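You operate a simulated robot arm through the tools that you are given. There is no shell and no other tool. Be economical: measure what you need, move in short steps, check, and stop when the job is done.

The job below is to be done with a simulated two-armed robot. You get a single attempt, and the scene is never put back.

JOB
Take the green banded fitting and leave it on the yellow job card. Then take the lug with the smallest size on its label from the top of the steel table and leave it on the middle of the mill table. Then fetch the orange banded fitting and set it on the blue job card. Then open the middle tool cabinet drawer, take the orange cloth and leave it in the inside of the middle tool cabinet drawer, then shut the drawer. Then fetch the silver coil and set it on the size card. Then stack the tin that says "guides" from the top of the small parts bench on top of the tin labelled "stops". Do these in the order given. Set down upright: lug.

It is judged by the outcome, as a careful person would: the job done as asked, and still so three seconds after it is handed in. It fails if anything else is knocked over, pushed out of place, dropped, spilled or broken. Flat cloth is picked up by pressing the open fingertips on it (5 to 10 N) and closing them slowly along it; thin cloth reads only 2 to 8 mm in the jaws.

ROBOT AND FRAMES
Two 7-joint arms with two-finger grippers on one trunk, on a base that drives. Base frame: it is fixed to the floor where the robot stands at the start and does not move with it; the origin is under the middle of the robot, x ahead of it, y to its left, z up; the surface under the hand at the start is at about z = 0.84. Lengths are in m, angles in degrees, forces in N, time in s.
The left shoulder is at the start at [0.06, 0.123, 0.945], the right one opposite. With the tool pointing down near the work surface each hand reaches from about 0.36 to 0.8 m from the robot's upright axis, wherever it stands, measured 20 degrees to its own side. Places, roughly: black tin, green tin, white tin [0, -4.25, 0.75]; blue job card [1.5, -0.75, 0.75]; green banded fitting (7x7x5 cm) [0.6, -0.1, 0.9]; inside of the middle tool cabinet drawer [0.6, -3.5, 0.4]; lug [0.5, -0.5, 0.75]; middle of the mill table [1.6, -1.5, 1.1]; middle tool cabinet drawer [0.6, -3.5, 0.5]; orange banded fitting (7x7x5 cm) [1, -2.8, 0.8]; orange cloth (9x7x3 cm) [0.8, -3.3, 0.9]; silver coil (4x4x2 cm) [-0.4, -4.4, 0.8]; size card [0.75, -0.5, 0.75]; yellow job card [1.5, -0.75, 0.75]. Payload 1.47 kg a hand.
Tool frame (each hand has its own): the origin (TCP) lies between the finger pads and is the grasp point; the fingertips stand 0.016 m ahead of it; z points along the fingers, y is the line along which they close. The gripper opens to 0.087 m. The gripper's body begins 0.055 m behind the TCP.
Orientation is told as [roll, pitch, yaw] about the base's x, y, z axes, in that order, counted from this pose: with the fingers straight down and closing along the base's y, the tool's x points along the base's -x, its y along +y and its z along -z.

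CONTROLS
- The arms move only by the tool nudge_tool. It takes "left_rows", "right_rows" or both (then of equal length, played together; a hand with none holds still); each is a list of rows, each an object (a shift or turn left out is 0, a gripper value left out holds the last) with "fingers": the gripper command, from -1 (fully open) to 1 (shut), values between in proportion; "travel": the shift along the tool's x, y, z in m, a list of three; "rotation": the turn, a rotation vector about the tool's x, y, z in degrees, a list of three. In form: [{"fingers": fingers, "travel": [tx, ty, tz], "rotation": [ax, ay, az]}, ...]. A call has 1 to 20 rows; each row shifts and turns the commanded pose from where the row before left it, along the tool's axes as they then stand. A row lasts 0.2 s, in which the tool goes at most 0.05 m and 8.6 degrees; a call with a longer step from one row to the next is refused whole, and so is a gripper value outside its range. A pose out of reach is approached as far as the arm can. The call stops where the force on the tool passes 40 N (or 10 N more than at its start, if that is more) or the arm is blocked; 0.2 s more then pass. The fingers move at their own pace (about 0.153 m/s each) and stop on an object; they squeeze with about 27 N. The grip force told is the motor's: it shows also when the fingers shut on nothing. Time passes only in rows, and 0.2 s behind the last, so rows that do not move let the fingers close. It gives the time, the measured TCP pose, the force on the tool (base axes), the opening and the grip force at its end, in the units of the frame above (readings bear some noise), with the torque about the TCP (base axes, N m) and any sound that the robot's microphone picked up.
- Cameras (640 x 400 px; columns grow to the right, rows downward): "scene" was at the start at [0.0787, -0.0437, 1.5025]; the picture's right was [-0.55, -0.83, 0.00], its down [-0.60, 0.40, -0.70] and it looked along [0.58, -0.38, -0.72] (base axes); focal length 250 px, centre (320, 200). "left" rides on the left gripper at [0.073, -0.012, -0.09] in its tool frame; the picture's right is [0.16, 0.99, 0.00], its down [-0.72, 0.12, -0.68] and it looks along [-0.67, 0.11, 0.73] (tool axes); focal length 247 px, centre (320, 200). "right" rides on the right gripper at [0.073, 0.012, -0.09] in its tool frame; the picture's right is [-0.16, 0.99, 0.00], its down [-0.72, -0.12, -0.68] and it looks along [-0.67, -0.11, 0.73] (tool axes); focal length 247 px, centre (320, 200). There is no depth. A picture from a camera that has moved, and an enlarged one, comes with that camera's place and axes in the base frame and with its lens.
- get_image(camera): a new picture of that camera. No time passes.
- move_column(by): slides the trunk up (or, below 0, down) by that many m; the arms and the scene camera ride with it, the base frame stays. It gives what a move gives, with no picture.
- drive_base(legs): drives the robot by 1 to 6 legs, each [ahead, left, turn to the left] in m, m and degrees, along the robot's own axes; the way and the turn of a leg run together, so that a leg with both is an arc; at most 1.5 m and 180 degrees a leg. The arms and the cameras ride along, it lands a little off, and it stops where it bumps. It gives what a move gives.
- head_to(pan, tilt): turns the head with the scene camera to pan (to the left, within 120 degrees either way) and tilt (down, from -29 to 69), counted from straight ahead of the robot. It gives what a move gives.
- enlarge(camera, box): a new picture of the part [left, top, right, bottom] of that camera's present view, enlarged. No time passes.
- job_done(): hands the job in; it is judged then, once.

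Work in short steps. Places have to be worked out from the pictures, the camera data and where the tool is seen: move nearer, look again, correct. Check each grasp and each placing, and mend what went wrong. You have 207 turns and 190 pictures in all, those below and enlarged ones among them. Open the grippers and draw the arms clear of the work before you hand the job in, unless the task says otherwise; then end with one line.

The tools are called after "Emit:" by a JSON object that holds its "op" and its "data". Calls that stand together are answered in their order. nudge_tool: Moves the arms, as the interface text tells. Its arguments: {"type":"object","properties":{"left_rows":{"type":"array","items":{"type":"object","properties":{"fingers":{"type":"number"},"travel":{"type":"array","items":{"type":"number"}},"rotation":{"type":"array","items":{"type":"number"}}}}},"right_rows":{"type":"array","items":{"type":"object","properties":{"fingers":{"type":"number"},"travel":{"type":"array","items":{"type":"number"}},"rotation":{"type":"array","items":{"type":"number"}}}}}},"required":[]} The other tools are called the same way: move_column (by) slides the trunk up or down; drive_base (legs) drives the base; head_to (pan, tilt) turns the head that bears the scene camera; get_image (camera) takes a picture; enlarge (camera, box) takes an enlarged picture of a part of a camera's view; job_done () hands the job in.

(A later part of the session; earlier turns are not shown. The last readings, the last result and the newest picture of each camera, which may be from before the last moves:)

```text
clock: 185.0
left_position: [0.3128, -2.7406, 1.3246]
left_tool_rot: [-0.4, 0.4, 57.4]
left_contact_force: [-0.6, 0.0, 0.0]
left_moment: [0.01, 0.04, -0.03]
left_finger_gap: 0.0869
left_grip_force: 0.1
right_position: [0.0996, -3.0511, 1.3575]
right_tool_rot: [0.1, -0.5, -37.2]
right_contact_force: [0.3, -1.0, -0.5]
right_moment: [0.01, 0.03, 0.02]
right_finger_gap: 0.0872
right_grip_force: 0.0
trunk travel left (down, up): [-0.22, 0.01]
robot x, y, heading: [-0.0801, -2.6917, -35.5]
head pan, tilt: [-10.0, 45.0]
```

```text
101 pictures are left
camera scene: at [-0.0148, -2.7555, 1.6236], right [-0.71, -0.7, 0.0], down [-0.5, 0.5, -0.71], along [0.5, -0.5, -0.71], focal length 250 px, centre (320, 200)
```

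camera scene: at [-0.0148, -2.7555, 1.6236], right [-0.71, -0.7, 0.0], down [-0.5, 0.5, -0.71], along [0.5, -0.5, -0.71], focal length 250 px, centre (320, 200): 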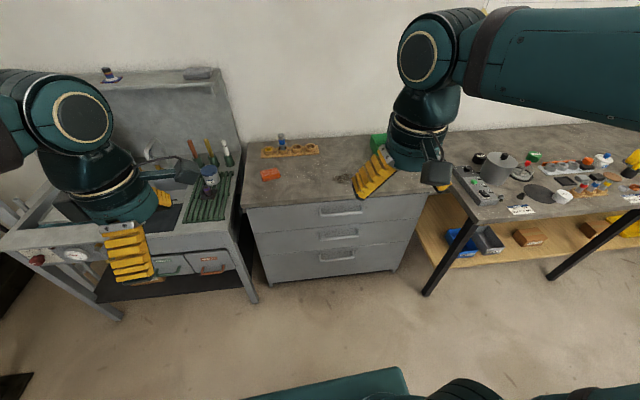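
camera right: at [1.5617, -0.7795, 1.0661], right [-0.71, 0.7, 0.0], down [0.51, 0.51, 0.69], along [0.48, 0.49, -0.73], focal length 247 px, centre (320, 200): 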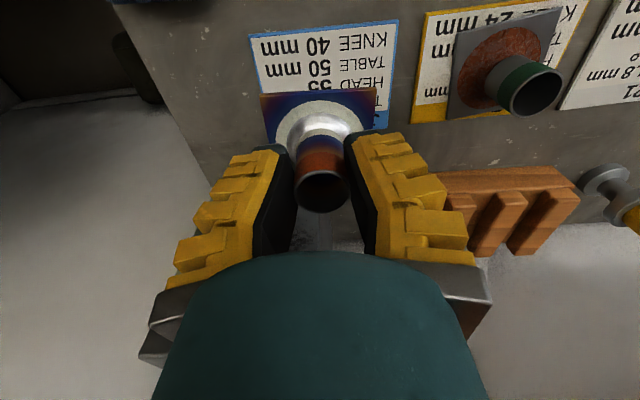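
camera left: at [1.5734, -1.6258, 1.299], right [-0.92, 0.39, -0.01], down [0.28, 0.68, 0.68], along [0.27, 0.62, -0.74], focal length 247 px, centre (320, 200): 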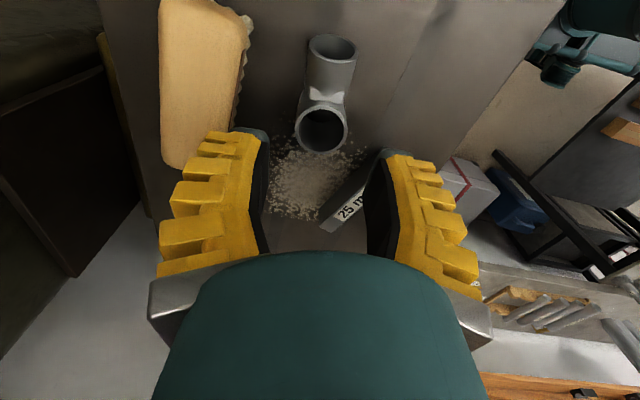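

Triangulated with an earlier view, the middle handle is near [0.473, -3.375, 0.57]. I lower the trunk, advance a little, and turn the right hand to point forward.

Emit:
{"op": "move_column", "data": {"by": -0.2}}

Emit:
{"op": "drive_base", "data": {"legs": [[0.1, -0.02, 0]]}}

Emit:
{"op": "nudge_tool", "data": {"right_rows": [{"travel": [0, 0, 0.04]}, {"travel": [0, 0, 0.04]}, {"travel": [0, 0, 0.04]}, {"travel": [0, 0, 0.04]}, {"rotation": [0, -8.2, 0]}, {"rotation": [0, -8.2, 0]}, {"rotation": [0, -8.2, 0]}, {"rotation": [0, -8.2, 0]}, {"rotation": [0, -8.2, 0]}, {"rotation": [0, -8.2, 0]}, {"rotation": [0, -8.2, 0]}, {"rotation": [0, -8.2, 0]}, {"rotation": [0, -8.2, 0]}, {"rotation": [0, -8.2, 0]}, {"rotation": [0, -8, 0]}, {}]}}

Emit:
{"op": "get_image", "data": {"camera": "scene"}}

```text
clock: 187.2
left_position: [0.3117, -2.7393, 1.1267]
left_tool_rot: [-0.4, 0.3, 57.5]
left_contact_force: [-0.2, 0.0, 0.1]
left_moment: [0.01, 0.01, -0.02]
left_finger_gap: 0.0871
left_grip_force: 0.1
right_position: [0.1007, -3.0523, 1.1574]
right_tool_rot: [0.2, -0.7, -37.3]
right_contact_force: [-0.1, 0.2, -0.4]
right_moment: [-0.02, 0.01, -0.02]
right_finger_gap: 0.0872
right_grip_force: 0.0
trunk travel left (down, up): [-0.02, 0.21]
robot x, y, heading: [-0.0826, -2.6934, -35.6]
head pan, tilt: [-10.0, 45.0]
```

```text
clock: 188.3
left_position: [0.3826, -2.8149, 1.1257]
left_tool_rot: [-0.2, 0.3, 57.5]
left_contact_force: [0.9, -0.8, 0.4]
left_moment: [0.04, -0.01, 0.01]
left_finger_gap: 0.087
left_grip_force: 0.1
right_position: [0.171, -3.1262, 1.1581]
right_tool_rot: [0.1, -0.5, -37.3]
right_contact_force: [-0.1, 0.5, -0.2]
right_moment: [0.02, 0.01, -0.01]
right_finger_gap: 0.0874
right_grip_force: 0.0
trunk travel left (down, up): [-0.02, 0.21]
robot x, y, heading: [-0.0114, -2.7647, -35.3]
head pan, tilt: [-10.0, 45.0]
```

```text
clock: 191.7
left_position: [0.3826, -2.8142, 1.1255]
left_tool_rot: [-0.5, 0.4, 57.4]
left_contact_force: [0.4, 1.1, 0.5]
left_moment: [0.0, 0.02, -0.01]
left_finger_gap: 0.0871
left_grip_force: 0.0
right_position: [0.2953, -3.2108, 1.0778]
right_tool_rot: [-8.7, -80.2, -27.8]
right_contact_force: [0.0, -0.1, 0.6]
right_moment: [0.0, 0.0, -0.01]
right_finger_gap: 0.087
right_grip_force: 0.2
right hand out of reach, approached as far as the arm can: row 7, 8, 9, 10, 11, 12, 13, 14, 15
trunk travel left (down, up): [-0.02, 0.21]
robot x, y, heading: [-0.0111, -2.7649, -35.4]
head pan, tilt: [-10.0, 45.0]
```

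```text
100 pictures are left
camera scene: at [0.0549, -2.8289, 1.4236], right [-0.71, -0.7, 0.0], down [-0.5, 0.5, -0.71], along [0.49, -0.5, -0.71], focal length 250 px, centre (320, 200)
```

scene: 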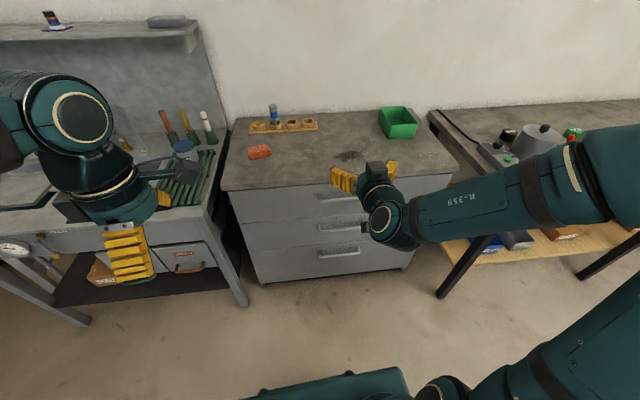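

The hand points nearly forward. I lower it to about the handle's height and roll it so that the fingers close vertically.

Emit:
{"op": "nudge_tool", "data": {"right_rows": [{"travel": [0.045, 0, 0]}, {"travel": [0.045, 0, 0]}, {"travel": [0.045, 0, 0]}, {"travel": [0.045, 0, 0]}, {"travel": [0.045, 0, 0]}, {"travel": [0.045, 0, 0]}, {"travel": [0.045, 0, 0]}, {"travel": [0.045, 0, 0]}, {"rotation": [0, 0, 8.2]}, {"rotation": [0, 0, 8.2]}, {"rotation": [0, 0, 8.2]}, {"rotation": [0, 0, 8.2]}, {"rotation": [0, 0, 8.2]}, {"rotation": [0, 0, 8.2]}, {"rotation": [0, 0, 8.2]}, {"rotation": [0, 0, 8.2]}, {"rotation": [0, 0, 8.2]}, {"rotation": [0, 0, 8.2]}, {"rotation": [0, 0, 8]}, {}]}}

Emit:
{"op": "get_image", "data": {"camera": "scene"}}

Emit:
{"op": "get_image", "data": {"camera": "right"}}

```text
clock: 195.9
left_position: [0.3819, -2.8145, 1.1258]
left_tool_rot: [-0.4, 0.4, 57.5]
left_contact_force: [0.0, 0.2, 0.7]
left_moment: [0.01, 0.0, 0.01]
left_finger_gap: 0.0872
left_grip_force: 0.1
right_position: [0.3018, -3.2247, 1.0169]
right_tool_rot: [80.2, -1.2, -126.3]
right_contact_force: [0.4, -0.2, 0.2]
right_moment: [-0.01, -0.03, 0.03]
right_finger_gap: 0.0869
right_grip_force: 0.1
right hand out of reach, approached as far as the arm can: row 1, 2, 3, 4, 5, 6, 7, 8
trunk travel left (down, up): [-0.02, 0.21]
robot x, y, heading: [-0.0152, -2.7682, -35.6]
head pan, tilt: [-10.0, 45.0]
```

```text
99 pictures are left
camera scene: at [0.0541, -2.8292, 1.4237], right [-0.71, -0.7, 0.0], down [-0.5, 0.5, -0.71], along [0.5, -0.5, -0.71], focal length 250 px, centre (320, 200)
```

scene: 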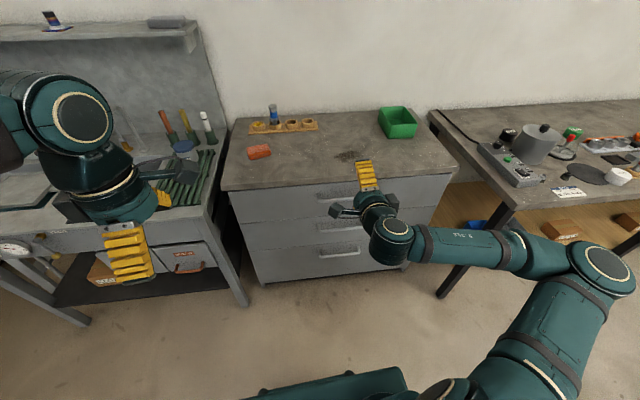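

```text
98 pictures are left
camera right: at [0.2768, -3.1147, 1.042], right [0.06, -0.21, 0.98], down [-0.98, -0.17, 0.02], along [0.17, -0.96, -0.21], focal length 247 px, centre (320, 200)
```

right: 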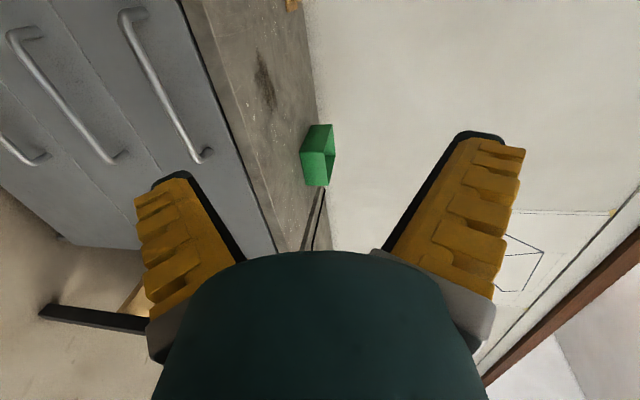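

The orientation is right (fingers close vertically, tool forward). From both views the handle is at about [0.474, -3.374, 0.566]. I lower the hand.

Emit:
{"op": "nudge_tool", "data": {"right_rows": [{"travel": [0, -0.045, 0]}, {"travel": [0, -0.045, 0]}, {"travel": [0, -0.045, 0]}, {"travel": [0, -0.045, 0]}, {"travel": [0, -0.045, 0]}, {"travel": [0, -0.045, 0]}, {"travel": [0, -0.045, 0]}, {"travel": [0, -0.045, 0]}, {"travel": [0, -0.045, 0]}, {"travel": [0, -0.03, 0]}, {}]}}

Emit:
{"op": "get_image", "data": {"camera": "right"}}

Emit:
{"op": "get_image", "data": {"camera": "scene"}}

```text
clock: 198.3
left_position: [0.3825, -2.8139, 1.1261]
left_tool_rot: [-0.4, 0.3, 57.5]
left_contact_force: [-0.1, -0.4, 0.5]
left_moment: [-0.03, 0.0, -0.01]
left_finger_gap: 0.0869
left_grip_force: 0.0
right_position: [0.3024, -3.2242, 1.0174]
right_tool_rot: [80.3, -1.3, -126.2]
right_contact_force: [0.7, 0.1, 0.4]
right_moment: [0.03, 0.02, -0.01]
right_finger_gap: 0.0872
right_grip_force: 0.0
right hand out of reach, approached as far as the arm can: row 1, 2, 3, 4, 5, 6, 7, 8, 9, 10
trunk travel left (down, up): [-0.02, 0.21]
robot x, y, heading: [-0.0107, -2.7661, -35.7]
head pan, tilt: [-10.0, 45.0]
```

```text
97 pictures are left
camera right: at [0.2768, -3.1147, 1.0418], right [0.06, -0.21, 0.98], down [-0.98, -0.17, 0.02], along [0.17, -0.96, -0.21], focal length 247 px, centre (320, 200)
```

right: 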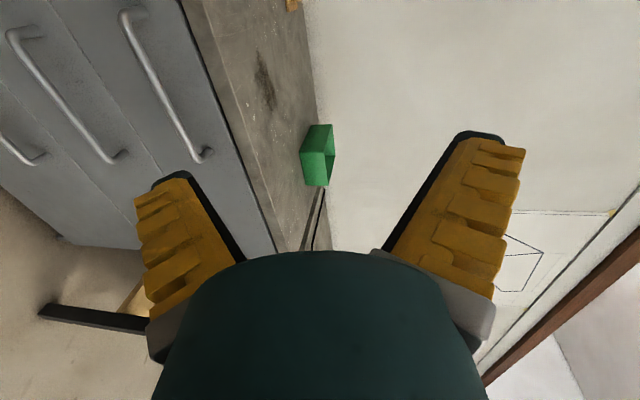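

```text
96 pictures are left
camera scene: at [0.054, -2.8292, 1.4237], right [-0.71, -0.7, 0.0], down [-0.5, 0.5, -0.71], along [0.5, -0.5, -0.71], focal length 250 px, centre (320, 200)
```

scene: 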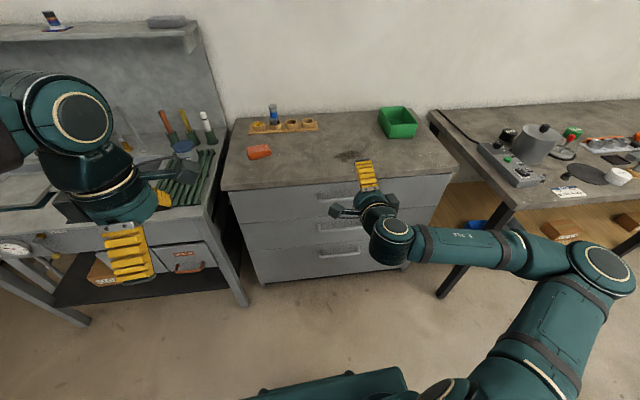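

That posture cannot go lower. I'll use a 45° forward-down tilt instead: unpitch by 35° about the tool's x, then lower.

Emit:
{"op": "nudge_tool", "data": {"right_rows": [{"rotation": [7, 0, 0]}, {"rotation": [7, 0, 0]}, {"rotation": [7, 0, 0]}, {"rotation": [7, 0, 0]}, {"rotation": [7, 0, 0]}, {"travel": [0, -0.02, 0.02]}, {"travel": [0, -0.02, 0.02]}, {"travel": [0, -0.02, 0.02]}, {"travel": [0, -0.02, 0.02]}, {}]}}

```text
clock: 200.5
left_position: [0.3818, -2.8139, 1.1265]
left_tool_rot: [-0.4, 0.2, 57.6]
left_contact_force: [0.1, -0.5, -0.7]
left_moment: [-0.02, -0.01, 0.03]
left_finger_gap: 0.0869
left_grip_force: 0.0
right_position: [0.302, -3.2298, 0.9042]
right_tool_rot: [45.2, -1.3, -126.3]
right_contact_force: [-0.3, -0.2, 0.2]
right_moment: [-0.01, -0.03, 0.0]
right_finger_gap: 0.0869
right_grip_force: 0.0
trunk travel left (down, up): [-0.02, 0.21]
robot x, y, heading: [-0.0148, -2.7674, -35.6]
head pan, tilt: [-10.0, 45.0]
```

That works. Continue straight down to about z=0.61 at this standoff, then look.

Emit:
{"op": "nudge_tool", "data": {"right_rows": [{"travel": [0, -0.03, 0.03]}, {"travel": [0, -0.03, 0.03]}, {"travel": [0, -0.03, 0.03]}, {"travel": [0, -0.03, 0.03]}, {"travel": [0, -0.03, 0.03]}, {"travel": [0, -0.03, 0.03]}, {"travel": [0, -0.03, 0.03]}, {}]}}

Emit:
{"op": "get_image", "data": {"camera": "right"}}

Emit:
{"op": "get_image", "data": {"camera": "scene"}}

```text
clock: 202.3
left_position: [0.3806, -2.8145, 1.1247]
left_tool_rot: [-0.4, 0.3, 57.5]
left_contact_force: [-0.3, 0.0, 0.4]
left_moment: [-0.02, 0.02, 0.0]
left_finger_gap: 0.0873
left_grip_force: 0.1
right_position: [0.3253, -3.2645, 0.6463]
right_tool_rot: [43.8, -1.3, -126.2]
right_contact_force: [-0.1, 0.0, 0.0]
right_moment: [-0.04, 0.01, -0.04]
right_finger_gap: 0.0874
right_grip_force: 0.1
right hand out of reach, approached as far as the arm can: row 6, 7
trunk travel left (down, up): [-0.02, 0.21]
robot x, y, heading: [-0.0095, -2.7642, -35.6]
head pan, tilt: [-10.0, 45.0]
```

```text
95 pictures are left
camera right: at [0.3268, -3.173, 0.7177], right [0.49, -0.54, 0.69], down [-0.87, -0.25, 0.43], along [-0.06, -0.81, -0.59], focal length 247 px, centre (320, 200)
```

right: 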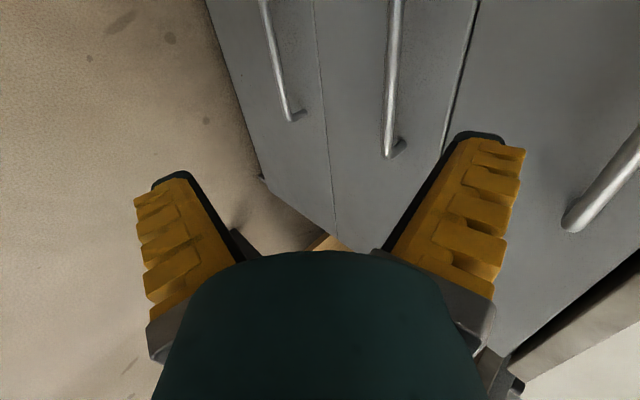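

```text
94 pictures are left
camera scene: at [0.0539, -2.8292, 1.4237], right [-0.71, -0.7, 0.0], down [-0.5, 0.5, -0.71], along [0.5, -0.5, -0.71], focal length 250 px, centre (320, 200)
```

scene: 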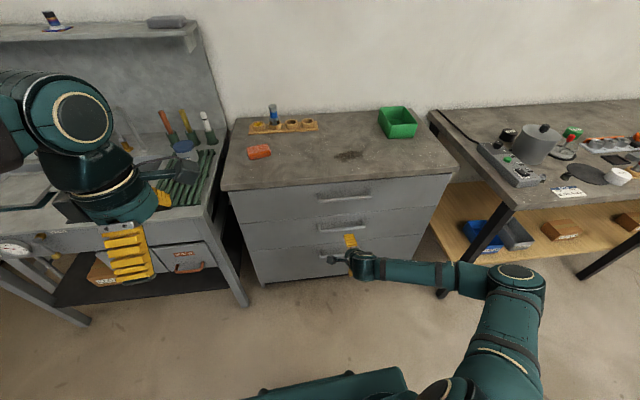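

The hand is laterally centred on the middle handle (u≈2.37, z≈0.57). I zoom in to judge how far the bar stands off.

Emit:
{"op": "enlarge", "data": {"camera": "right", "box": [340, 60, 480, 180]}}

```text
3.33 times, centred on (410, 120) of right
camera zoom: at [0.3268, -3.173, 0.7177], right [0.49, -0.54, 0.69], down [-0.87, -0.25, 0.43], along [-0.06, -0.81, -0.59], focal length 823 px, centre (20, 467)
```

zoom: 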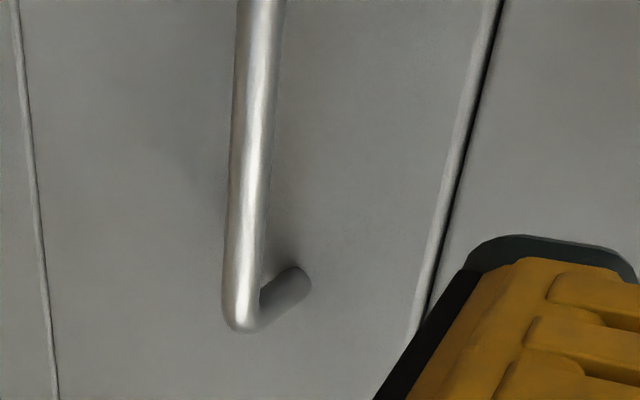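

Emit:
{"op": "enlarge", "data": {"camera": "scene", "box": [290, 170, 410, 280]}}

```text
3.64 times, centred on (350, 225) of scene
camera zoom: at [0.0539, -2.8292, 1.4237], right [-0.71, -0.7, 0.0], down [-0.5, 0.5, -0.71], along [0.5, -0.5, -0.71], focal length 909 px, centre (211, 109)
```

zoom: 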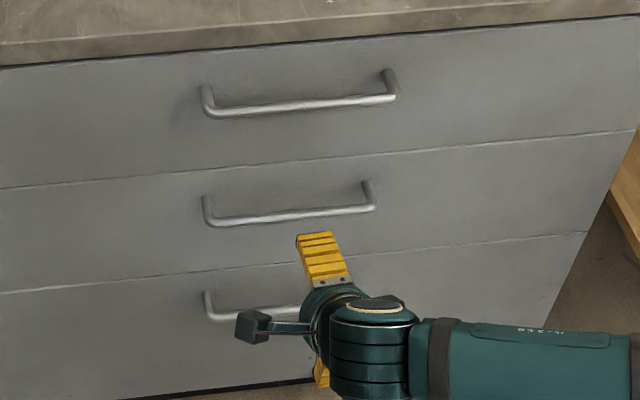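

The bar stands off about 33 mm; it is near u=2.355, z=0.572. I narrow the fingers to about 29 mm and move to a pre-grasp 6 cm short along the tool axis.

Emit:
{"op": "nudge_tool", "data": {"right_rows": [{"fingers": 0.45, "travel": [0, 0.0227, 0.0332]}, {"travel": [0, 0.0227, 0.0332]}, {"travel": [0, 0.0227, 0.0332]}, {}]}}

Emit:
{"op": "get_image", "data": {"camera": "right"}}

Emit:
{"op": "enlarge", "data": {"camera": "scene", "box": [290, 170, 410, 280]}}

```text
clock: 203.3
left_position: [0.3832, -2.8142, 1.1264]
left_tool_rot: [-0.4, 0.3, 57.4]
left_contact_force: [0.3, -0.9, -0.1]
left_moment: [0.02, -0.04, 0.02]
left_finger_gap: 0.0869
left_grip_force: 0.0
right_position: [0.4201, -3.3289, 0.6252]
right_tool_rot: [45.2, -1.4, -126.3]
right_contact_force: [0.0, -0.2, -0.3]
right_moment: [-0.02, -0.01, -0.01]
right_finger_gap: 0.0299
right_grip_force: 4.7
trunk travel left (down, up): [-0.02, 0.21]
robot x, y, heading: [-0.0152, -2.7678, -35.5]
head pan, tilt: [-10.0, 45.0]
```

```text
91 pictures are left
camera right: at [0.4205, -3.2369, 0.6944], right [0.48, -0.53, 0.7], down [-0.88, -0.24, 0.41], along [-0.05, -0.82, -0.58], focal length 247 px, centre (320, 200)
```

right: 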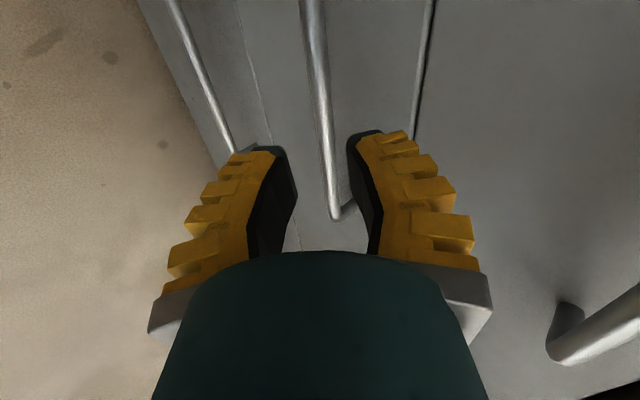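

```text
3.64 times, centred on (350, 225) of scene
camera zoom: at [0.0539, -2.8292, 1.4237], right [-0.71, -0.7, 0.0], down [-0.5, 0.5, -0.71], along [0.5, -0.5, -0.71], focal length 909 px, centre (211, 109)
```

zoom: 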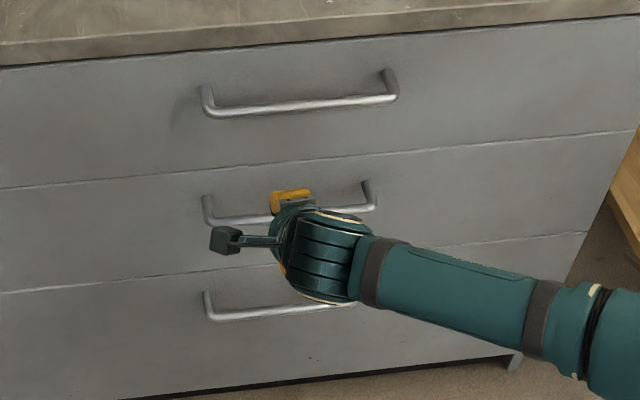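

The bar lies between the fingers, 5 mm toward the upper one. I advance along the tool axis in steps.

Emit:
{"op": "nudge_tool", "data": {"right_rows": [{"travel": [0, 0.004, 0.02]}, {"travel": [0, 0, 0.015]}, {}]}}

Emit:
{"op": "get_image", "data": {"camera": "right"}}

```text
clock: 204.1
left_position: [0.3818, -2.8151, 1.1257]
left_tool_rot: [-0.5, 0.3, 57.4]
left_contact_force: [0.6, 0.0, 1.0]
left_moment: [0.02, -0.03, -0.01]
left_finger_gap: 0.087
left_grip_force: 0.1
right_position: [0.4417, -3.3496, 0.6061]
right_tool_rot: [45.2, -1.4, -126.3]
right_contact_force: [-0.1, 0.6, -0.2]
right_moment: [0.01, 0.02, 0.0]
right_finger_gap: 0.0303
right_grip_force: 4.4
trunk travel left (down, up): [-0.02, 0.21]
robot x, y, heading: [-0.0134, -2.7702, -35.3]
head pan, tilt: [-10.0, 45.0]
```

```text
89 pictures are left
camera right: at [0.4422, -3.2553, 0.6745], right [0.48, -0.53, 0.7], down [-0.88, -0.24, 0.41], along [-0.05, -0.82, -0.58], focal length 247 px, centre (320, 200)
```

right: 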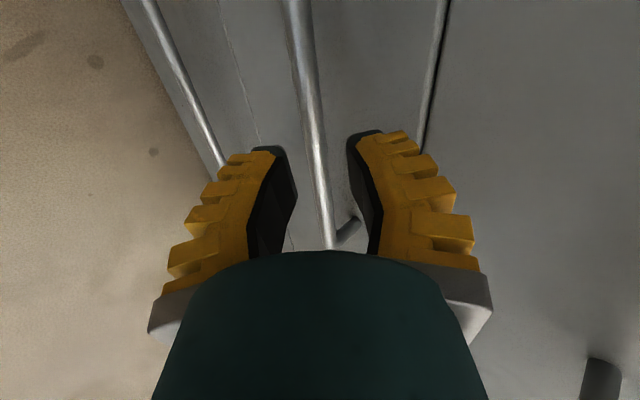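

Emit:
{"op": "nudge_tool", "data": {"right_rows": [{"travel": [0, 0, 0.01]}, {"travel": [0, 0, 0.008]}, {}]}}

Emit:
{"op": "get_image", "data": {"camera": "right"}}

Emit:
{"op": "enlarge", "data": {"camera": "scene", "box": [300, 190, 380, 260]}}

```text
clock: 204.9
left_position: [0.3817, -2.8142, 1.1261]
left_tool_rot: [-0.5, 0.2, 57.5]
left_contact_force: [-0.1, 0.3, -0.2]
left_moment: [0.02, 0.0, -0.01]
left_finger_gap: 0.0869
left_grip_force: 0.1
right_position: [0.4504, -3.3562, 0.5925]
right_tool_rot: [45.4, -1.4, -126.2]
right_contact_force: [-0.6, 0.4, 0.6]
right_moment: [0.01, 0.02, -0.05]
right_finger_gap: 0.0302
right_grip_force: 5.4
trunk travel left (down, up): [-0.02, 0.21]
robot x, y, heading: [-0.014, -2.7624, -35.7]
head pan, tilt: [-10.0, 45.0]
```

```text
88 pictures are left
camera right: at [0.4513, -3.2624, 0.6613], right [0.48, -0.53, 0.7], down [-0.88, -0.24, 0.41], along [-0.05, -0.82, -0.58], focal length 247 px, centre (320, 200)
```

right: 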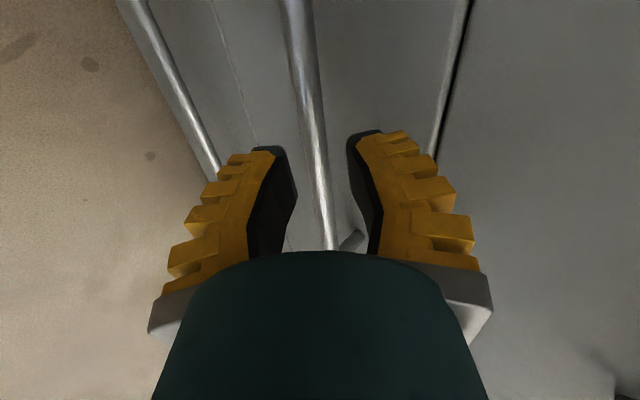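

```text
5.71 times, centred on (340, 225) of scene
camera zoom: at [0.054, -2.8292, 1.4237], right [-0.71, -0.7, 0.0], down [-0.5, 0.5, -0.71], along [0.5, -0.5, -0.71], focal length 1429 px, centre (206, 57)
```

zoom: 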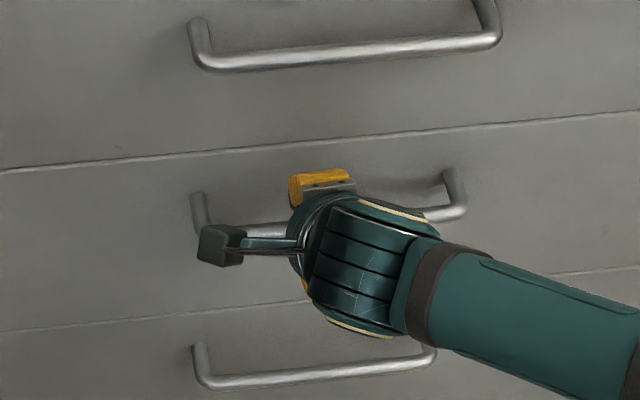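

Emit:
{"op": "enlarge", "data": {"camera": "right", "box": [270, 100, 370, 250]}}

```text
2.67 times, centred on (320, 175) of right
camera zoom: at [0.4513, -3.2624, 0.6613], right [0.48, -0.53, 0.7], down [-0.88, -0.24, 0.41], along [-0.05, -0.82, -0.58], focal length 659 px, centre (320, 267)
```

zoom: 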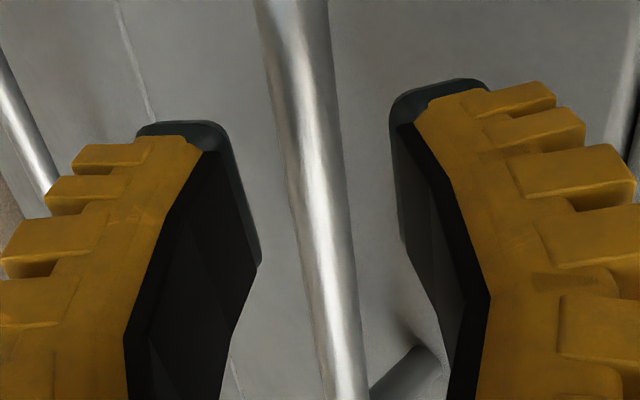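

The bar is still 3–4 cm ahead of the grasp point. I advance 2.4 cm more, watching the force.

Emit:
{"op": "nudge_tool", "data": {"right_rows": [{"travel": [0, 0, 0.008]}, {"travel": [0, 0, 0.008]}, {"travel": [0, 0, 0.008]}, {}]}}

Emit:
{"op": "enlarge", "data": {"camera": "right", "box": [270, 100, 370, 250]}}

```text
clock: 205.9
left_position: [0.3814, -2.8147, 1.1253]
left_tool_rot: [-0.4, 0.3, 57.5]
left_contact_force: [-0.3, -0.3, -0.7]
left_moment: [-0.07, 0.02, -0.01]
left_finger_gap: 0.0869
left_grip_force: 0.1
right_position: [0.4644, -3.3669, 0.5756]
right_tool_rot: [45.2, -1.4, -126.3]
right_contact_force: [0.1, 0.0, 0.0]
right_moment: [0.02, 0.01, -0.02]
right_finger_gap: 0.0303
right_grip_force: 4.6
trunk travel left (down, up): [-0.02, 0.21]
robot x, y, heading: [-0.0102, -2.7666, -35.5]
head pan, tilt: [-10.0, 45.0]
```

```text
2.67 times, centred on (320, 175) of right
camera zoom: at [0.4642, -3.2736, 0.6442], right [0.48, -0.53, 0.7], down [-0.88, -0.24, 0.41], along [-0.05, -0.82, -0.58], focal length 659 px, centre (320, 267)
```

zoom: 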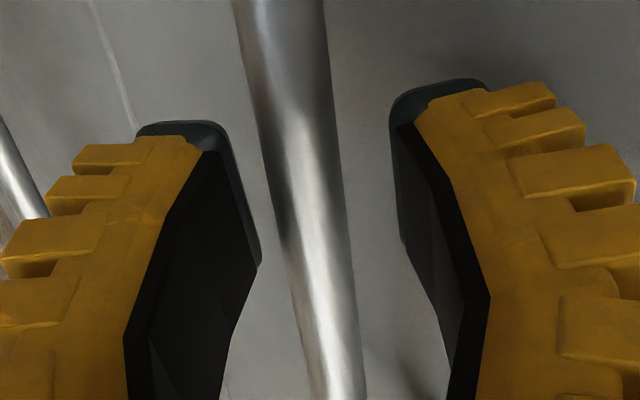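

The bar now appears at the grasp point. I close on it.

Emit:
{"op": "nudge_tool", "data": {"right_rows": [{"fingers": 0.7}, {"fingers": 1}, {}, {}]}}

Emit:
{"op": "get_image", "data": {"camera": "right"}}

```text
clock: 206.9
left_position: [0.3806, -2.8137, 1.1254]
left_tool_rot: [-0.6, 0.2, 57.5]
left_contact_force: [-0.4, 0.1, 0.0]
left_moment: [0.0, 0.04, 0.01]
left_finger_gap: 0.0869
left_grip_force: 0.0
right_position: [0.4621, -3.3645, 0.575]
right_tool_rot: [45.2, -1.4, -126.4]
right_contact_force: [-22.8, 14.5, 1.6]
right_moment: [0.75, -0.28, -0.18]
right_finger_gap: 0.0059
right_grip_force: 29.1
trunk travel left (down, up): [-0.02, 0.21]
robot x, y, heading: [-0.01, -2.7648, -35.3]
head pan, tilt: [-10.0, 45.0]
```

```text
84 pictures are left
camera right: at [0.4628, -3.2726, 0.6442], right [0.48, -0.53, 0.7], down [-0.88, -0.24, 0.41], along [-0.05, -0.82, -0.58], focal length 247 px, centre (320, 200)
```

right: 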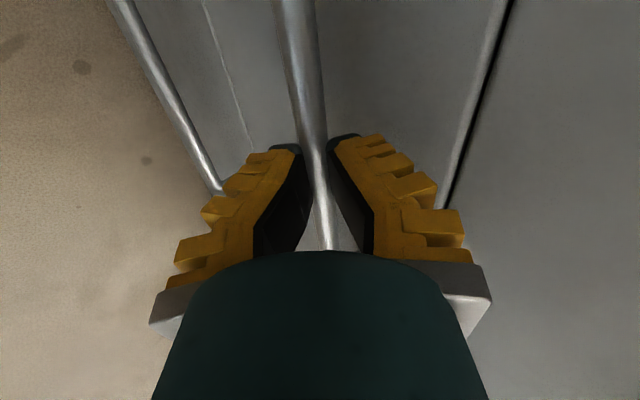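

The tips pinched only the near side of the bar. I reopen, advance 12 mm more and close again.

Emit:
{"op": "nudge_tool", "data": {"right_rows": [{"fingers": 0.45}, {}, {"travel": [0, 0, 0.006]}, {"travel": [0, 0, 0.007]}, {}, {"fingers": 0.8}, {"fingers": 1}, {}, {}]}}

Emit:
{"op": "get_image", "data": {"camera": "right"}}

```text
clock: 208.9
left_position: [0.3814, -2.815, 1.1246]
left_tool_rot: [-0.3, 0.3, 57.5]
left_contact_force: [0.5, -0.2, 0.2]
left_moment: [0.01, -0.02, 0.02]
left_finger_gap: 0.0871
left_grip_force: 0.0
right_position: [0.4701, -3.3714, 0.5648]
right_tool_rot: [45.1, -1.3, -126.4]
right_contact_force: [-2.2, 0.8, -6.5]
right_moment: [0.32, -0.27, -0.41]
right_finger_gap: 0.0094
right_grip_force: 30.0
trunk travel left (down, up): [-0.02, 0.21]
robot x, y, heading: [-0.0128, -2.7689, -35.5]
head pan, tilt: [-10.0, 45.0]
```

```text
83 pictures are left
camera right: at [0.471, -3.279, 0.6334], right [0.48, -0.53, 0.7], down [-0.88, -0.24, 0.42], along [-0.05, -0.82, -0.58], focal length 247 px, centre (320, 200)
```

right: 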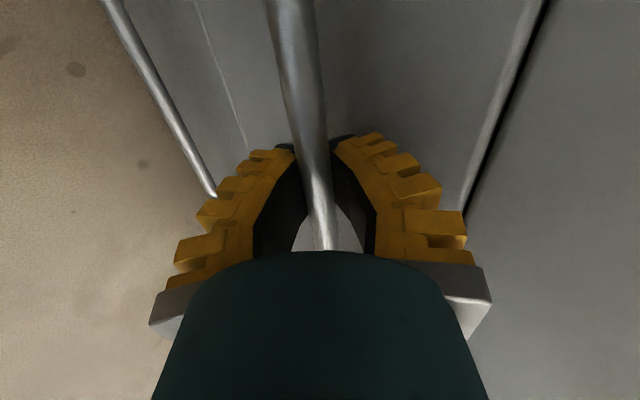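

Gripped firmly around the bar (9.4 mm). The arm can't draw in at this height, so I pull the drawer by driving straight back, gently first.

Emit:
{"op": "drive_base", "data": {"legs": [[-0.06, 0, 0]]}}

Emit:
{"op": "get_image", "data": {"camera": "scene"}}

```text
clock: 209.9
left_position: [0.3343, -2.7799, 1.125]
left_tool_rot: [-0.3, 0.3, 57.5]
left_contact_force: [0.2, 0.6, 0.3]
left_moment: [0.01, 0.0, 0.01]
left_finger_gap: 0.0871
left_grip_force: 0.1
right_position: [0.4222, -3.3357, 0.5629]
right_tool_rot: [45.2, -1.4, -126.0]
right_contact_force: [10.3, 10.4, -11.8]
right_moment: [0.33, -0.27, -0.12]
right_finger_gap: 0.008
right_grip_force: 29.9
trunk travel left (down, up): [-0.02, 0.21]
robot x, y, heading: [-0.059, -2.73, -35.4]
head pan, tilt: [-10.0, 45.0]
```

```text
82 pictures are left
camera scene: at [0.0066, -2.7946, 1.4235], right [-0.71, -0.7, 0.0], down [-0.5, 0.5, -0.71], along [0.49, -0.5, -0.71], focal length 250 px, centre (320, 200)
```

scene: 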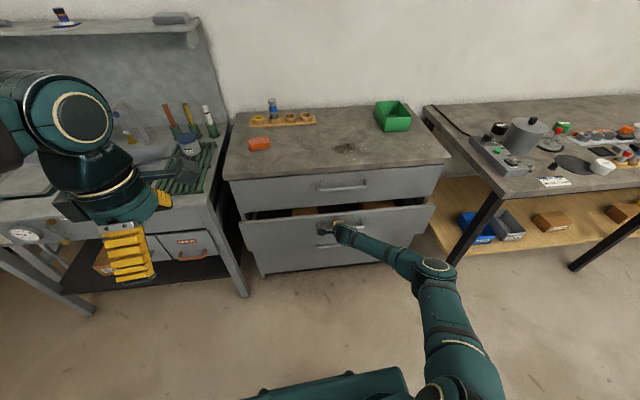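

The drawer is opening. I continue back in moderate steps.

Emit:
{"op": "drive_base", "data": {"legs": [[-0.1, 0, 0]]}}

Emit:
{"op": "drive_base", "data": {"legs": [[-0.09, 0, 0]]}}

Emit:
{"op": "get_image", "data": {"camera": "scene"}}

```text
clock: 211.0
left_position: [0.2567, -2.7241, 1.125]
left_tool_rot: [-0.3, 0.2, 57.5]
left_contact_force: [-0.5, 0.0, 0.1]
left_moment: [-0.01, 0.0, 0.0]
left_finger_gap: 0.087
left_grip_force: 0.1
right_position: [0.3449, -3.2766, 0.5623]
right_tool_rot: [45.0, -1.1, -125.9]
right_contact_force: [14.0, 13.2, -22.2]
right_moment: [0.3, -0.31, -0.17]
right_finger_gap: 0.0066
right_grip_force: 30.1
trunk travel left (down, up): [-0.02, 0.21]
robot x, y, heading: [-0.1403, -2.6743, -35.4]
head pan, tilt: [-10.0, 45.0]
```

```text
clock: 212.2
left_position: [0.1823, -2.672, 1.1251]
left_tool_rot: [-0.4, 0.3, 57.7]
left_contact_force: [0.3, 0.2, -0.4]
left_moment: [-0.01, 0.02, 0.01]
left_finger_gap: 0.0869
left_grip_force: 0.0
right_position: [0.2737, -3.2212, 0.5596]
right_tool_rot: [44.7, -1.1, -125.7]
right_contact_force: [12.7, 14.1, -30.3]
right_moment: [0.17, -0.33, -0.08]
right_finger_gap: 0.0061
right_grip_force: 30.7
trunk travel left (down, up): [-0.02, 0.21]
robot x, y, heading: [-0.2105, -2.6247, -35.5]
head pan, tilt: [-10.0, 45.0]
```

```text
81 pictures are left
camera scene: at [-0.1443, -2.6869, 1.4233], right [-0.71, -0.7, 0.0], down [-0.5, 0.5, -0.71], along [0.5, -0.5, -0.71], focal length 250 px, centre (320, 200)
```

scene: 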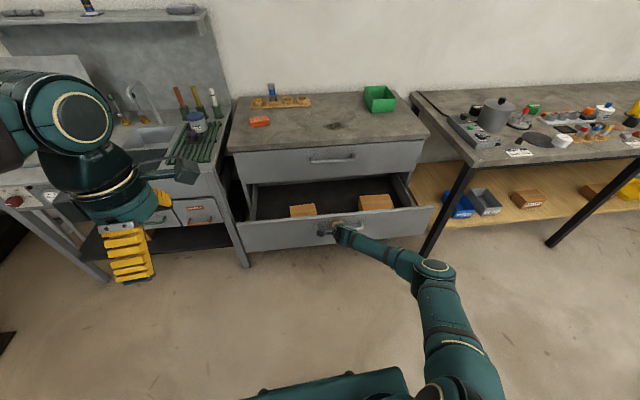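

The drawer is about 0.25 m open, with two small boxes inside and free space between them. I ease it in 4 cm (so I can stand closer for the cloth), then release the handle and withdraw.

Emit:
{"op": "drive_base", "data": {"legs": [[0.04, 0, 0]]}}

Emit:
{"op": "nudge_tool", "data": {"right_rows": [{"fingers": 0.45}, {}, {"travel": [0, 0, -0.015]}, {"travel": [0, 0, -0.03]}, {"travel": [0, 0, -0.04]}, {"travel": [0, 0, -0.04]}, {}]}}

Emit:
{"op": "get_image", "data": {"camera": "scene"}}

```text
clock: 213.0
left_position: [0.2156, -2.695, 1.1246]
left_tool_rot: [-0.3, 0.2, 57.7]
left_contact_force: [1.4, -0.1, 0.5]
left_moment: [0.01, -0.01, 0.01]
left_finger_gap: 0.0868
left_grip_force: 0.1
right_position: [0.3043, -3.2462, 0.5581]
right_tool_rot: [44.5, -1.1, -125.8]
right_contact_force: [-5.8, -4.5, -28.3]
right_moment: [0.0, -0.25, -0.21]
right_finger_gap: 0.0061
right_grip_force: 30.2
trunk travel left (down, up): [-0.02, 0.21]
robot x, y, heading: [-0.1782, -2.6427, -35.5]
head pan, tilt: [-10.0, 45.0]
```

```text
clock: 214.6
left_position: [0.2142, -2.6938, 1.1252]
left_tool_rot: [-0.4, 0.3, 57.6]
left_contact_force: [-0.4, -0.4, 0.4]
left_moment: [-0.01, -0.02, 0.02]
left_finger_gap: 0.0872
left_grip_force: 0.0
right_position: [0.234, -3.1923, 0.6483]
right_tool_rot: [44.8, -1.2, -125.8]
right_contact_force: [-0.4, 0.2, 0.0]
right_moment: [0.0, 0.0, 0.03]
right_finger_gap: 0.0301
right_grip_force: 4.5
trunk travel left (down, up): [-0.02, 0.21]
robot x, y, heading: [-0.1782, -2.6479, -35.2]
head pan, tilt: [-10.0, 45.0]
```

```text
80 pictures are left
camera scene: at [-0.1134, -2.7091, 1.4236], right [-0.71, -0.7, 0.0], down [-0.5, 0.5, -0.71], along [0.5, -0.5, -0.71], focal length 250 px, centre (320, 200)
```

scene: 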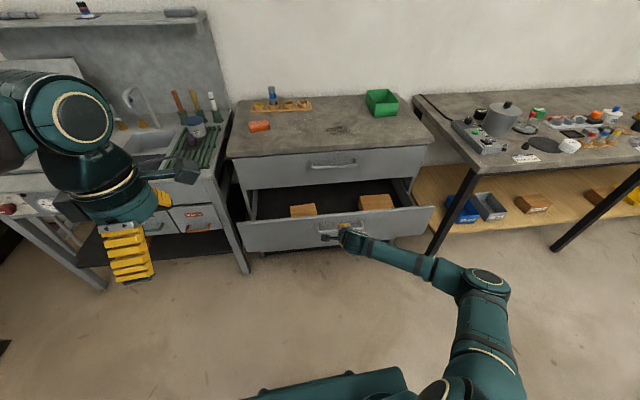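

Released; the drawer stays open about 0.21 m. I raise the right hand clear and drive closer to reach the cloth with the left hand.

Emit:
{"op": "nudge_tool", "data": {"right_rows": [{"travel": [0, 0.01, -0.035]}, {"travel": [0, 0.03, -0.03]}, {"travel": [0, 0.03, -0.03]}, {"travel": [0, 0.03, -0.03]}, {"travel": [0, 0.03, -0.03]}, {"travel": [0, 0.03, -0.03]}, {"travel": [0, 0.03, -0.03]}, {"travel": [0, 0.03, -0.03]}, {"travel": [0, 0.03, -0.03]}, {"travel": [0, 0.03, -0.03]}, {}]}}

Emit:
{"op": "drive_base", "data": {"legs": [[0, -0.15, 0], [0.42, 0, 0]]}}

Emit:
{"op": "head_to", "data": {"pan": 5, "tilt": 55}}

Emit:
{"op": "get_image", "data": {"camera": "scene"}}

```text
clock: 217.0
left_position: [0.2145, -2.6944, 1.126]
left_tool_rot: [-0.4, 0.3, 57.6]
left_contact_force: [0.6, -0.3, -0.5]
left_moment: [-0.02, 0.0, 0.03]
left_finger_gap: 0.087
left_grip_force: 0.2
right_position: [0.2248, -3.1751, 1.0599]
right_tool_rot: [44.8, -1.2, -125.9]
right_contact_force: [-0.5, 0.1, 0.1]
right_moment: [-0.03, -0.01, 0.03]
right_finger_gap: 0.0302
right_grip_force: 5.0
trunk travel left (down, up): [-0.02, 0.21]
robot x, y, heading: [-0.1799, -2.6412, -35.4]
head pan, tilt: [-10.0, 45.0]
```

```text
clock: 221.1
left_position: [0.4634, -3.0518, 1.1266]
left_tool_rot: [-0.3, 0.3, 57.9]
left_contact_force: [0.2, -0.1, -0.1]
left_moment: [0.02, 0.01, -0.03]
left_finger_gap: 0.0868
left_grip_force: 0.1
right_position: [0.4777, -3.5327, 1.0584]
right_tool_rot: [44.8, -1.2, -125.4]
right_contact_force: [0.1, 0.6, 0.5]
right_moment: [0.01, -0.02, 0.0]
right_finger_gap: 0.0303
right_grip_force: 4.7
trunk travel left (down, up): [-0.02, 0.21]
robot x, y, heading: [0.0683, -3.0015, -35.1]
head pan, tilt: [-10.0, 45.0]
```

```text
clock: 221.9
left_position: [0.4626, -3.0501, 1.1258]
left_tool_rot: [-0.4, 0.3, 58.0]
left_contact_force: [-0.4, -0.3, 0.1]
left_moment: [-0.02, 0.02, 0.01]
left_finger_gap: 0.0872
left_grip_force: 0.0
right_position: [0.478, -3.5328, 1.0595]
right_tool_rot: [44.8, -1.2, -125.4]
right_contact_force: [-0.5, 0.6, 0.1]
right_moment: [0.0, 0.02, 0.02]
right_finger_gap: 0.0301
right_grip_force: 4.2
trunk travel left (down, up): [-0.02, 0.21]
robot x, y, heading: [0.0685, -3.0049, -34.9]
head pan, tilt: [5.0, 55.0]
```

```text
79 pictures are left
camera scene: at [0.14, -3.047, 1.4103], right [-0.5, -0.87, 0.0], down [-0.71, 0.41, -0.57], along [0.5, -0.29, -0.82], focal length 250 px, centre (320, 200)
```

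scene: 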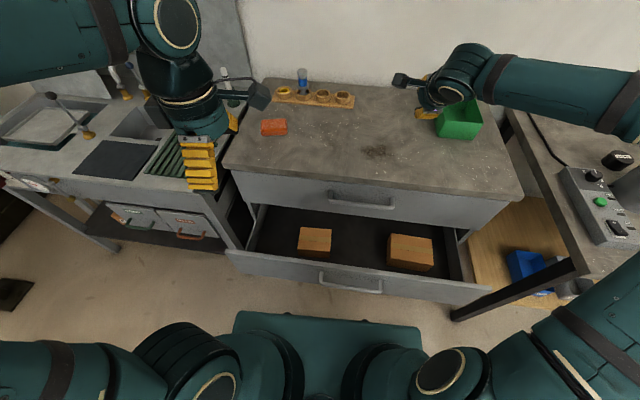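

Emit:
{"op": "enlarge", "data": {"camera": "scene", "box": [240, 75, 360, 165]}}

```text
4.44 times, centred on (300, 120) of scene
camera zoom: at [0.14, -3.047, 1.4103], right [-0.5, -0.87, 0.0], down [-0.71, 0.41, -0.57], along [0.5, -0.29, -0.82], focal length 1112 px, centre (409, 556)
```

zoom: 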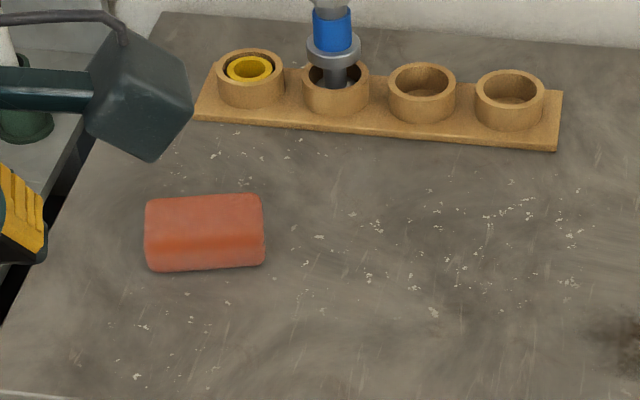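

The robot's base is low (it passes under the drawer), so I can step 5 cm closer. Then I bring the left hand over the cloth.

Emit:
{"op": "drive_base", "data": {"legs": [[0.05, 0, 0]]}}

Emit:
{"op": "get_image", "data": {"camera": "scene"}}

```text
clock: 222.8
left_position: [0.5043, -3.0805, 1.1248]
left_tool_rot: [-0.4, 0.3, 58.1]
left_contact_force: [0.0, 0.8, -0.2]
left_moment: [0.07, 0.02, -0.01]
left_finger_gap: 0.087
left_grip_force: 0.2
right_position: [0.5204, -3.5623, 1.0575]
right_tool_rot: [44.7, -1.2, -125.4]
right_contact_force: [0.5, 0.0, -0.3]
right_moment: [0.01, -0.02, -0.01]
right_finger_gap: 0.0301
right_grip_force: 5.0
trunk travel left (down, up): [-0.02, 0.21]
robot x, y, heading: [0.1068, -3.0373, -34.9]
head pan, tilt: [5.0, 55.0]
```

```text
77 pictures are left
camera scene: at [0.1825, -3.0766, 1.4101], right [-0.5, -0.87, 0.0], down [-0.71, 0.41, -0.57], along [0.5, -0.29, -0.82], focal length 250 px, centre (320, 200)
```

scene: 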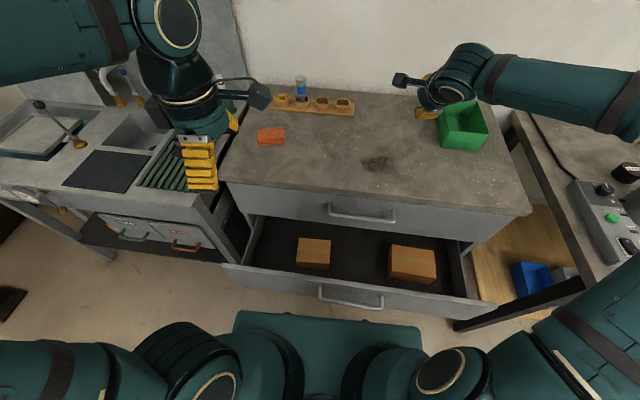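

Emit:
{"op": "nudge_tool", "data": {"left_rows": [{"travel": [-0.003, -0.0438, 0.015]}, {"travel": [-0.003, -0.0438, 0.015]}, {"travel": [-0.003, -0.0438, 0.015]}, {"travel": [-0.003, -0.0438, 0.015]}, {"travel": [-0.003, -0.0438, 0.015]}, {"travel": [-0.003, -0.0438, 0.015]}, {"travel": [-0.003, -0.0438, 0.015]}, {"travel": [-0.003, -0.0438, 0.015]}, {"travel": [-0.003, -0.0438, 0.015]}, {"travel": [0, 0, 0.04]}, {}]}}

Emit:
{"op": "get_image", "data": {"camera": "left"}}

```text
clock: 225.2
left_position: [0.8518, -3.2663, 0.9538]
left_tool_rot: [-0.4, 0.3, 58.0]
left_contact_force: [0.0, 0.7, 0.8]
left_moment: [-0.01, 0.01, 0.01]
left_finger_gap: 0.0868
left_grip_force: 0.0
right_position: [0.5195, -3.5618, 1.059]
right_tool_rot: [44.8, -1.2, -125.4]
right_contact_force: [-0.3, 0.0, 0.4]
right_moment: [-0.01, 0.01, 0.0]
right_finger_gap: 0.0302
right_grip_force: 3.9
trunk travel left (down, up): [-0.02, 0.21]
robot x, y, heading: [0.1126, -3.0347, -35.1]
head pan, tilt: [5.0, 55.0]
```

```text
76 pictures are left
camera left: at [0.8233, -3.3333, 1.044], right [-0.92, 0.39, -0.01], down [0.28, 0.68, 0.68], along [0.27, 0.62, -0.74], focal length 247 px, centre (320, 200)
```

left: 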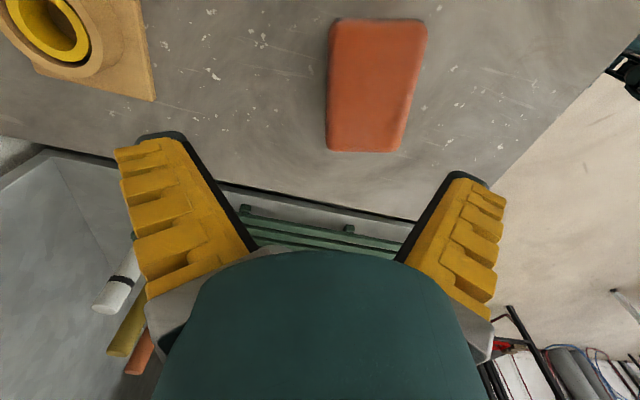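

The cloth is really at about [0.816, -3.251], its long axis at heading ≈66°, 7 cm across the closing direction. I rotate 8.5°, shift, and come partway down.

Emit:
{"op": "nudge_tool", "data": {"left_rows": [{"rotation": [0, 0, -8.5]}, {"travel": [0, 0.039, 0]}, {"travel": [0, 0, 0.03]}, {"travel": [0, 0, 0.025]}, {}]}}

Emit:
{"op": "get_image", "data": {"camera": "left"}}

```text
clock: 226.4
left_position: [0.8179, -3.2514, 0.8995]
left_tool_rot: [-0.4, 0.4, 66.5]
left_contact_force: [0.4, -0.8, -0.6]
left_moment: [-0.03, 0.04, 0.0]
left_finger_gap: 0.0868
left_grip_force: 0.0
right_position: [0.5189, -3.5612, 1.0594]
right_tool_rot: [44.8, -1.2, -125.4]
right_contact_force: [0.0, 0.2, -0.6]
right_moment: [0.04, 0.02, 0.0]
right_finger_gap: 0.0302
right_grip_force: 5.2
trunk travel left (down, up): [-0.02, 0.21]
robot x, y, heading: [0.1076, -3.0372, -35.1]
head pan, tilt: [5.0, 55.0]
```

```text
75 pictures are left
camera left: at [0.7991, -3.3213, 0.9908], right [-0.97, 0.25, -0.01], down [0.18, 0.72, 0.67], along [0.17, 0.65, -0.74], focal length 247 px, centre (320, 200)
```

left: 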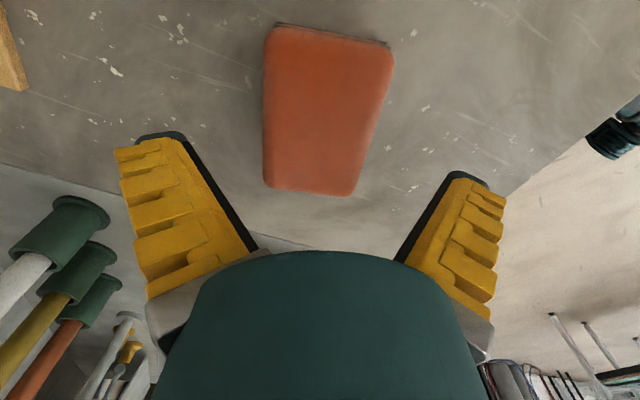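

Well centred between the fingers. Down to just above the counter, then close slowly.

Emit:
{"op": "nudge_tool", "data": {"left_rows": [{"travel": [0, 0, 0.03]}, {"travel": [0, 0, 0.02]}, {"travel": [0, 0, 0.012]}, {}]}}

Emit:
{"op": "get_image", "data": {"camera": "left"}}

```text
clock: 227.6
left_position: [0.8202, -3.2512, 0.8439]
left_tool_rot: [-1.1, 0.3, 66.5]
left_contact_force: [-3.5, 1.5, 9.6]
left_moment: [0.28, 0.53, 0.06]
left_finger_gap: 0.0852
left_grip_force: 0.1
right_position: [0.5185, -3.5607, 1.0615]
right_tool_rot: [44.9, -1.2, -125.3]
right_contact_force: [-0.1, -0.3, 0.1]
right_moment: [0.02, 0.04, -0.03]
right_finger_gap: 0.0301
right_grip_force: 4.4
trunk travel left (down, up): [-0.02, 0.21]
robot x, y, heading: [0.1076, -3.0353, -35.1]
head pan, tilt: [5.0, 55.0]
stopped in row 4 (left hand): the force on the tool passed its limit at 42 N (the readings are from after the stop); the commanded pose is now the measured one
```

```text
74 pictures are left
camera left: at [0.8001, -3.3219, 0.9337], right [-0.97, 0.25, -0.02], down [0.17, 0.72, 0.67], along [0.18, 0.65, -0.74], focal length 247 px, centre (320, 200)
```

left: 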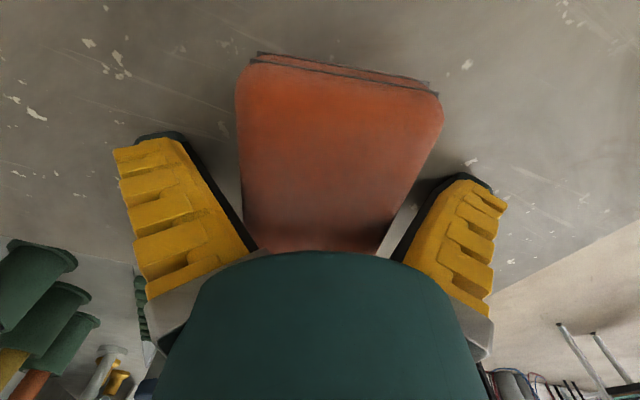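

The tips touch down with the cloth between them. I lift 2 mm and close slowly.

Emit:
{"op": "nudge_tool", "data": {"left_rows": [{"travel": [0, 0, -0.002]}, {"fingers": -0.8}, {"fingers": -0.6}, {"fingers": -0.4}, {"fingers": -0.1}, {"fingers": 0.3}, {"fingers": 1}, {}, {}]}}

Emit:
{"op": "get_image", "data": {"camera": "left"}}

```text
clock: 229.6
left_position: [0.8192, -3.2518, 0.8453]
left_tool_rot: [-1.0, 0.4, 66.5]
left_contact_force: [-12.5, 7.1, 20.6]
left_moment: [0.59, 1.18, -0.06]
left_finger_gap: 0.0782
left_grip_force: 27.3
right_position: [0.5175, -3.5606, 1.0611]
right_tool_rot: [44.9, -1.2, -125.4]
right_contact_force: [0.2, 1.2, 0.0]
right_moment: [0.04, 0.0, 0.03]
right_finger_gap: 0.0301
right_grip_force: 4.5
trunk travel left (down, up): [-0.02, 0.21]
robot x, y, heading: [0.1114, -3.0329, -35.0]
head pan, tilt: [5.0, 55.0]
```

```text
73 pictures are left
camera left: at [0.7985, -3.3214, 0.9361], right [-0.97, 0.25, -0.02], down [0.17, 0.72, 0.67], along [0.18, 0.65, -0.74], focal length 247 px, centre (320, 200)
```

left: 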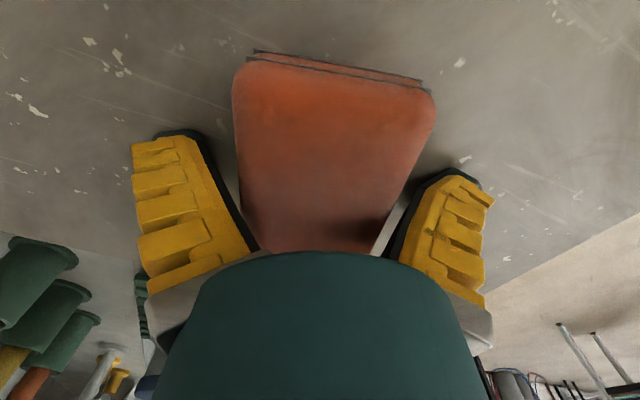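

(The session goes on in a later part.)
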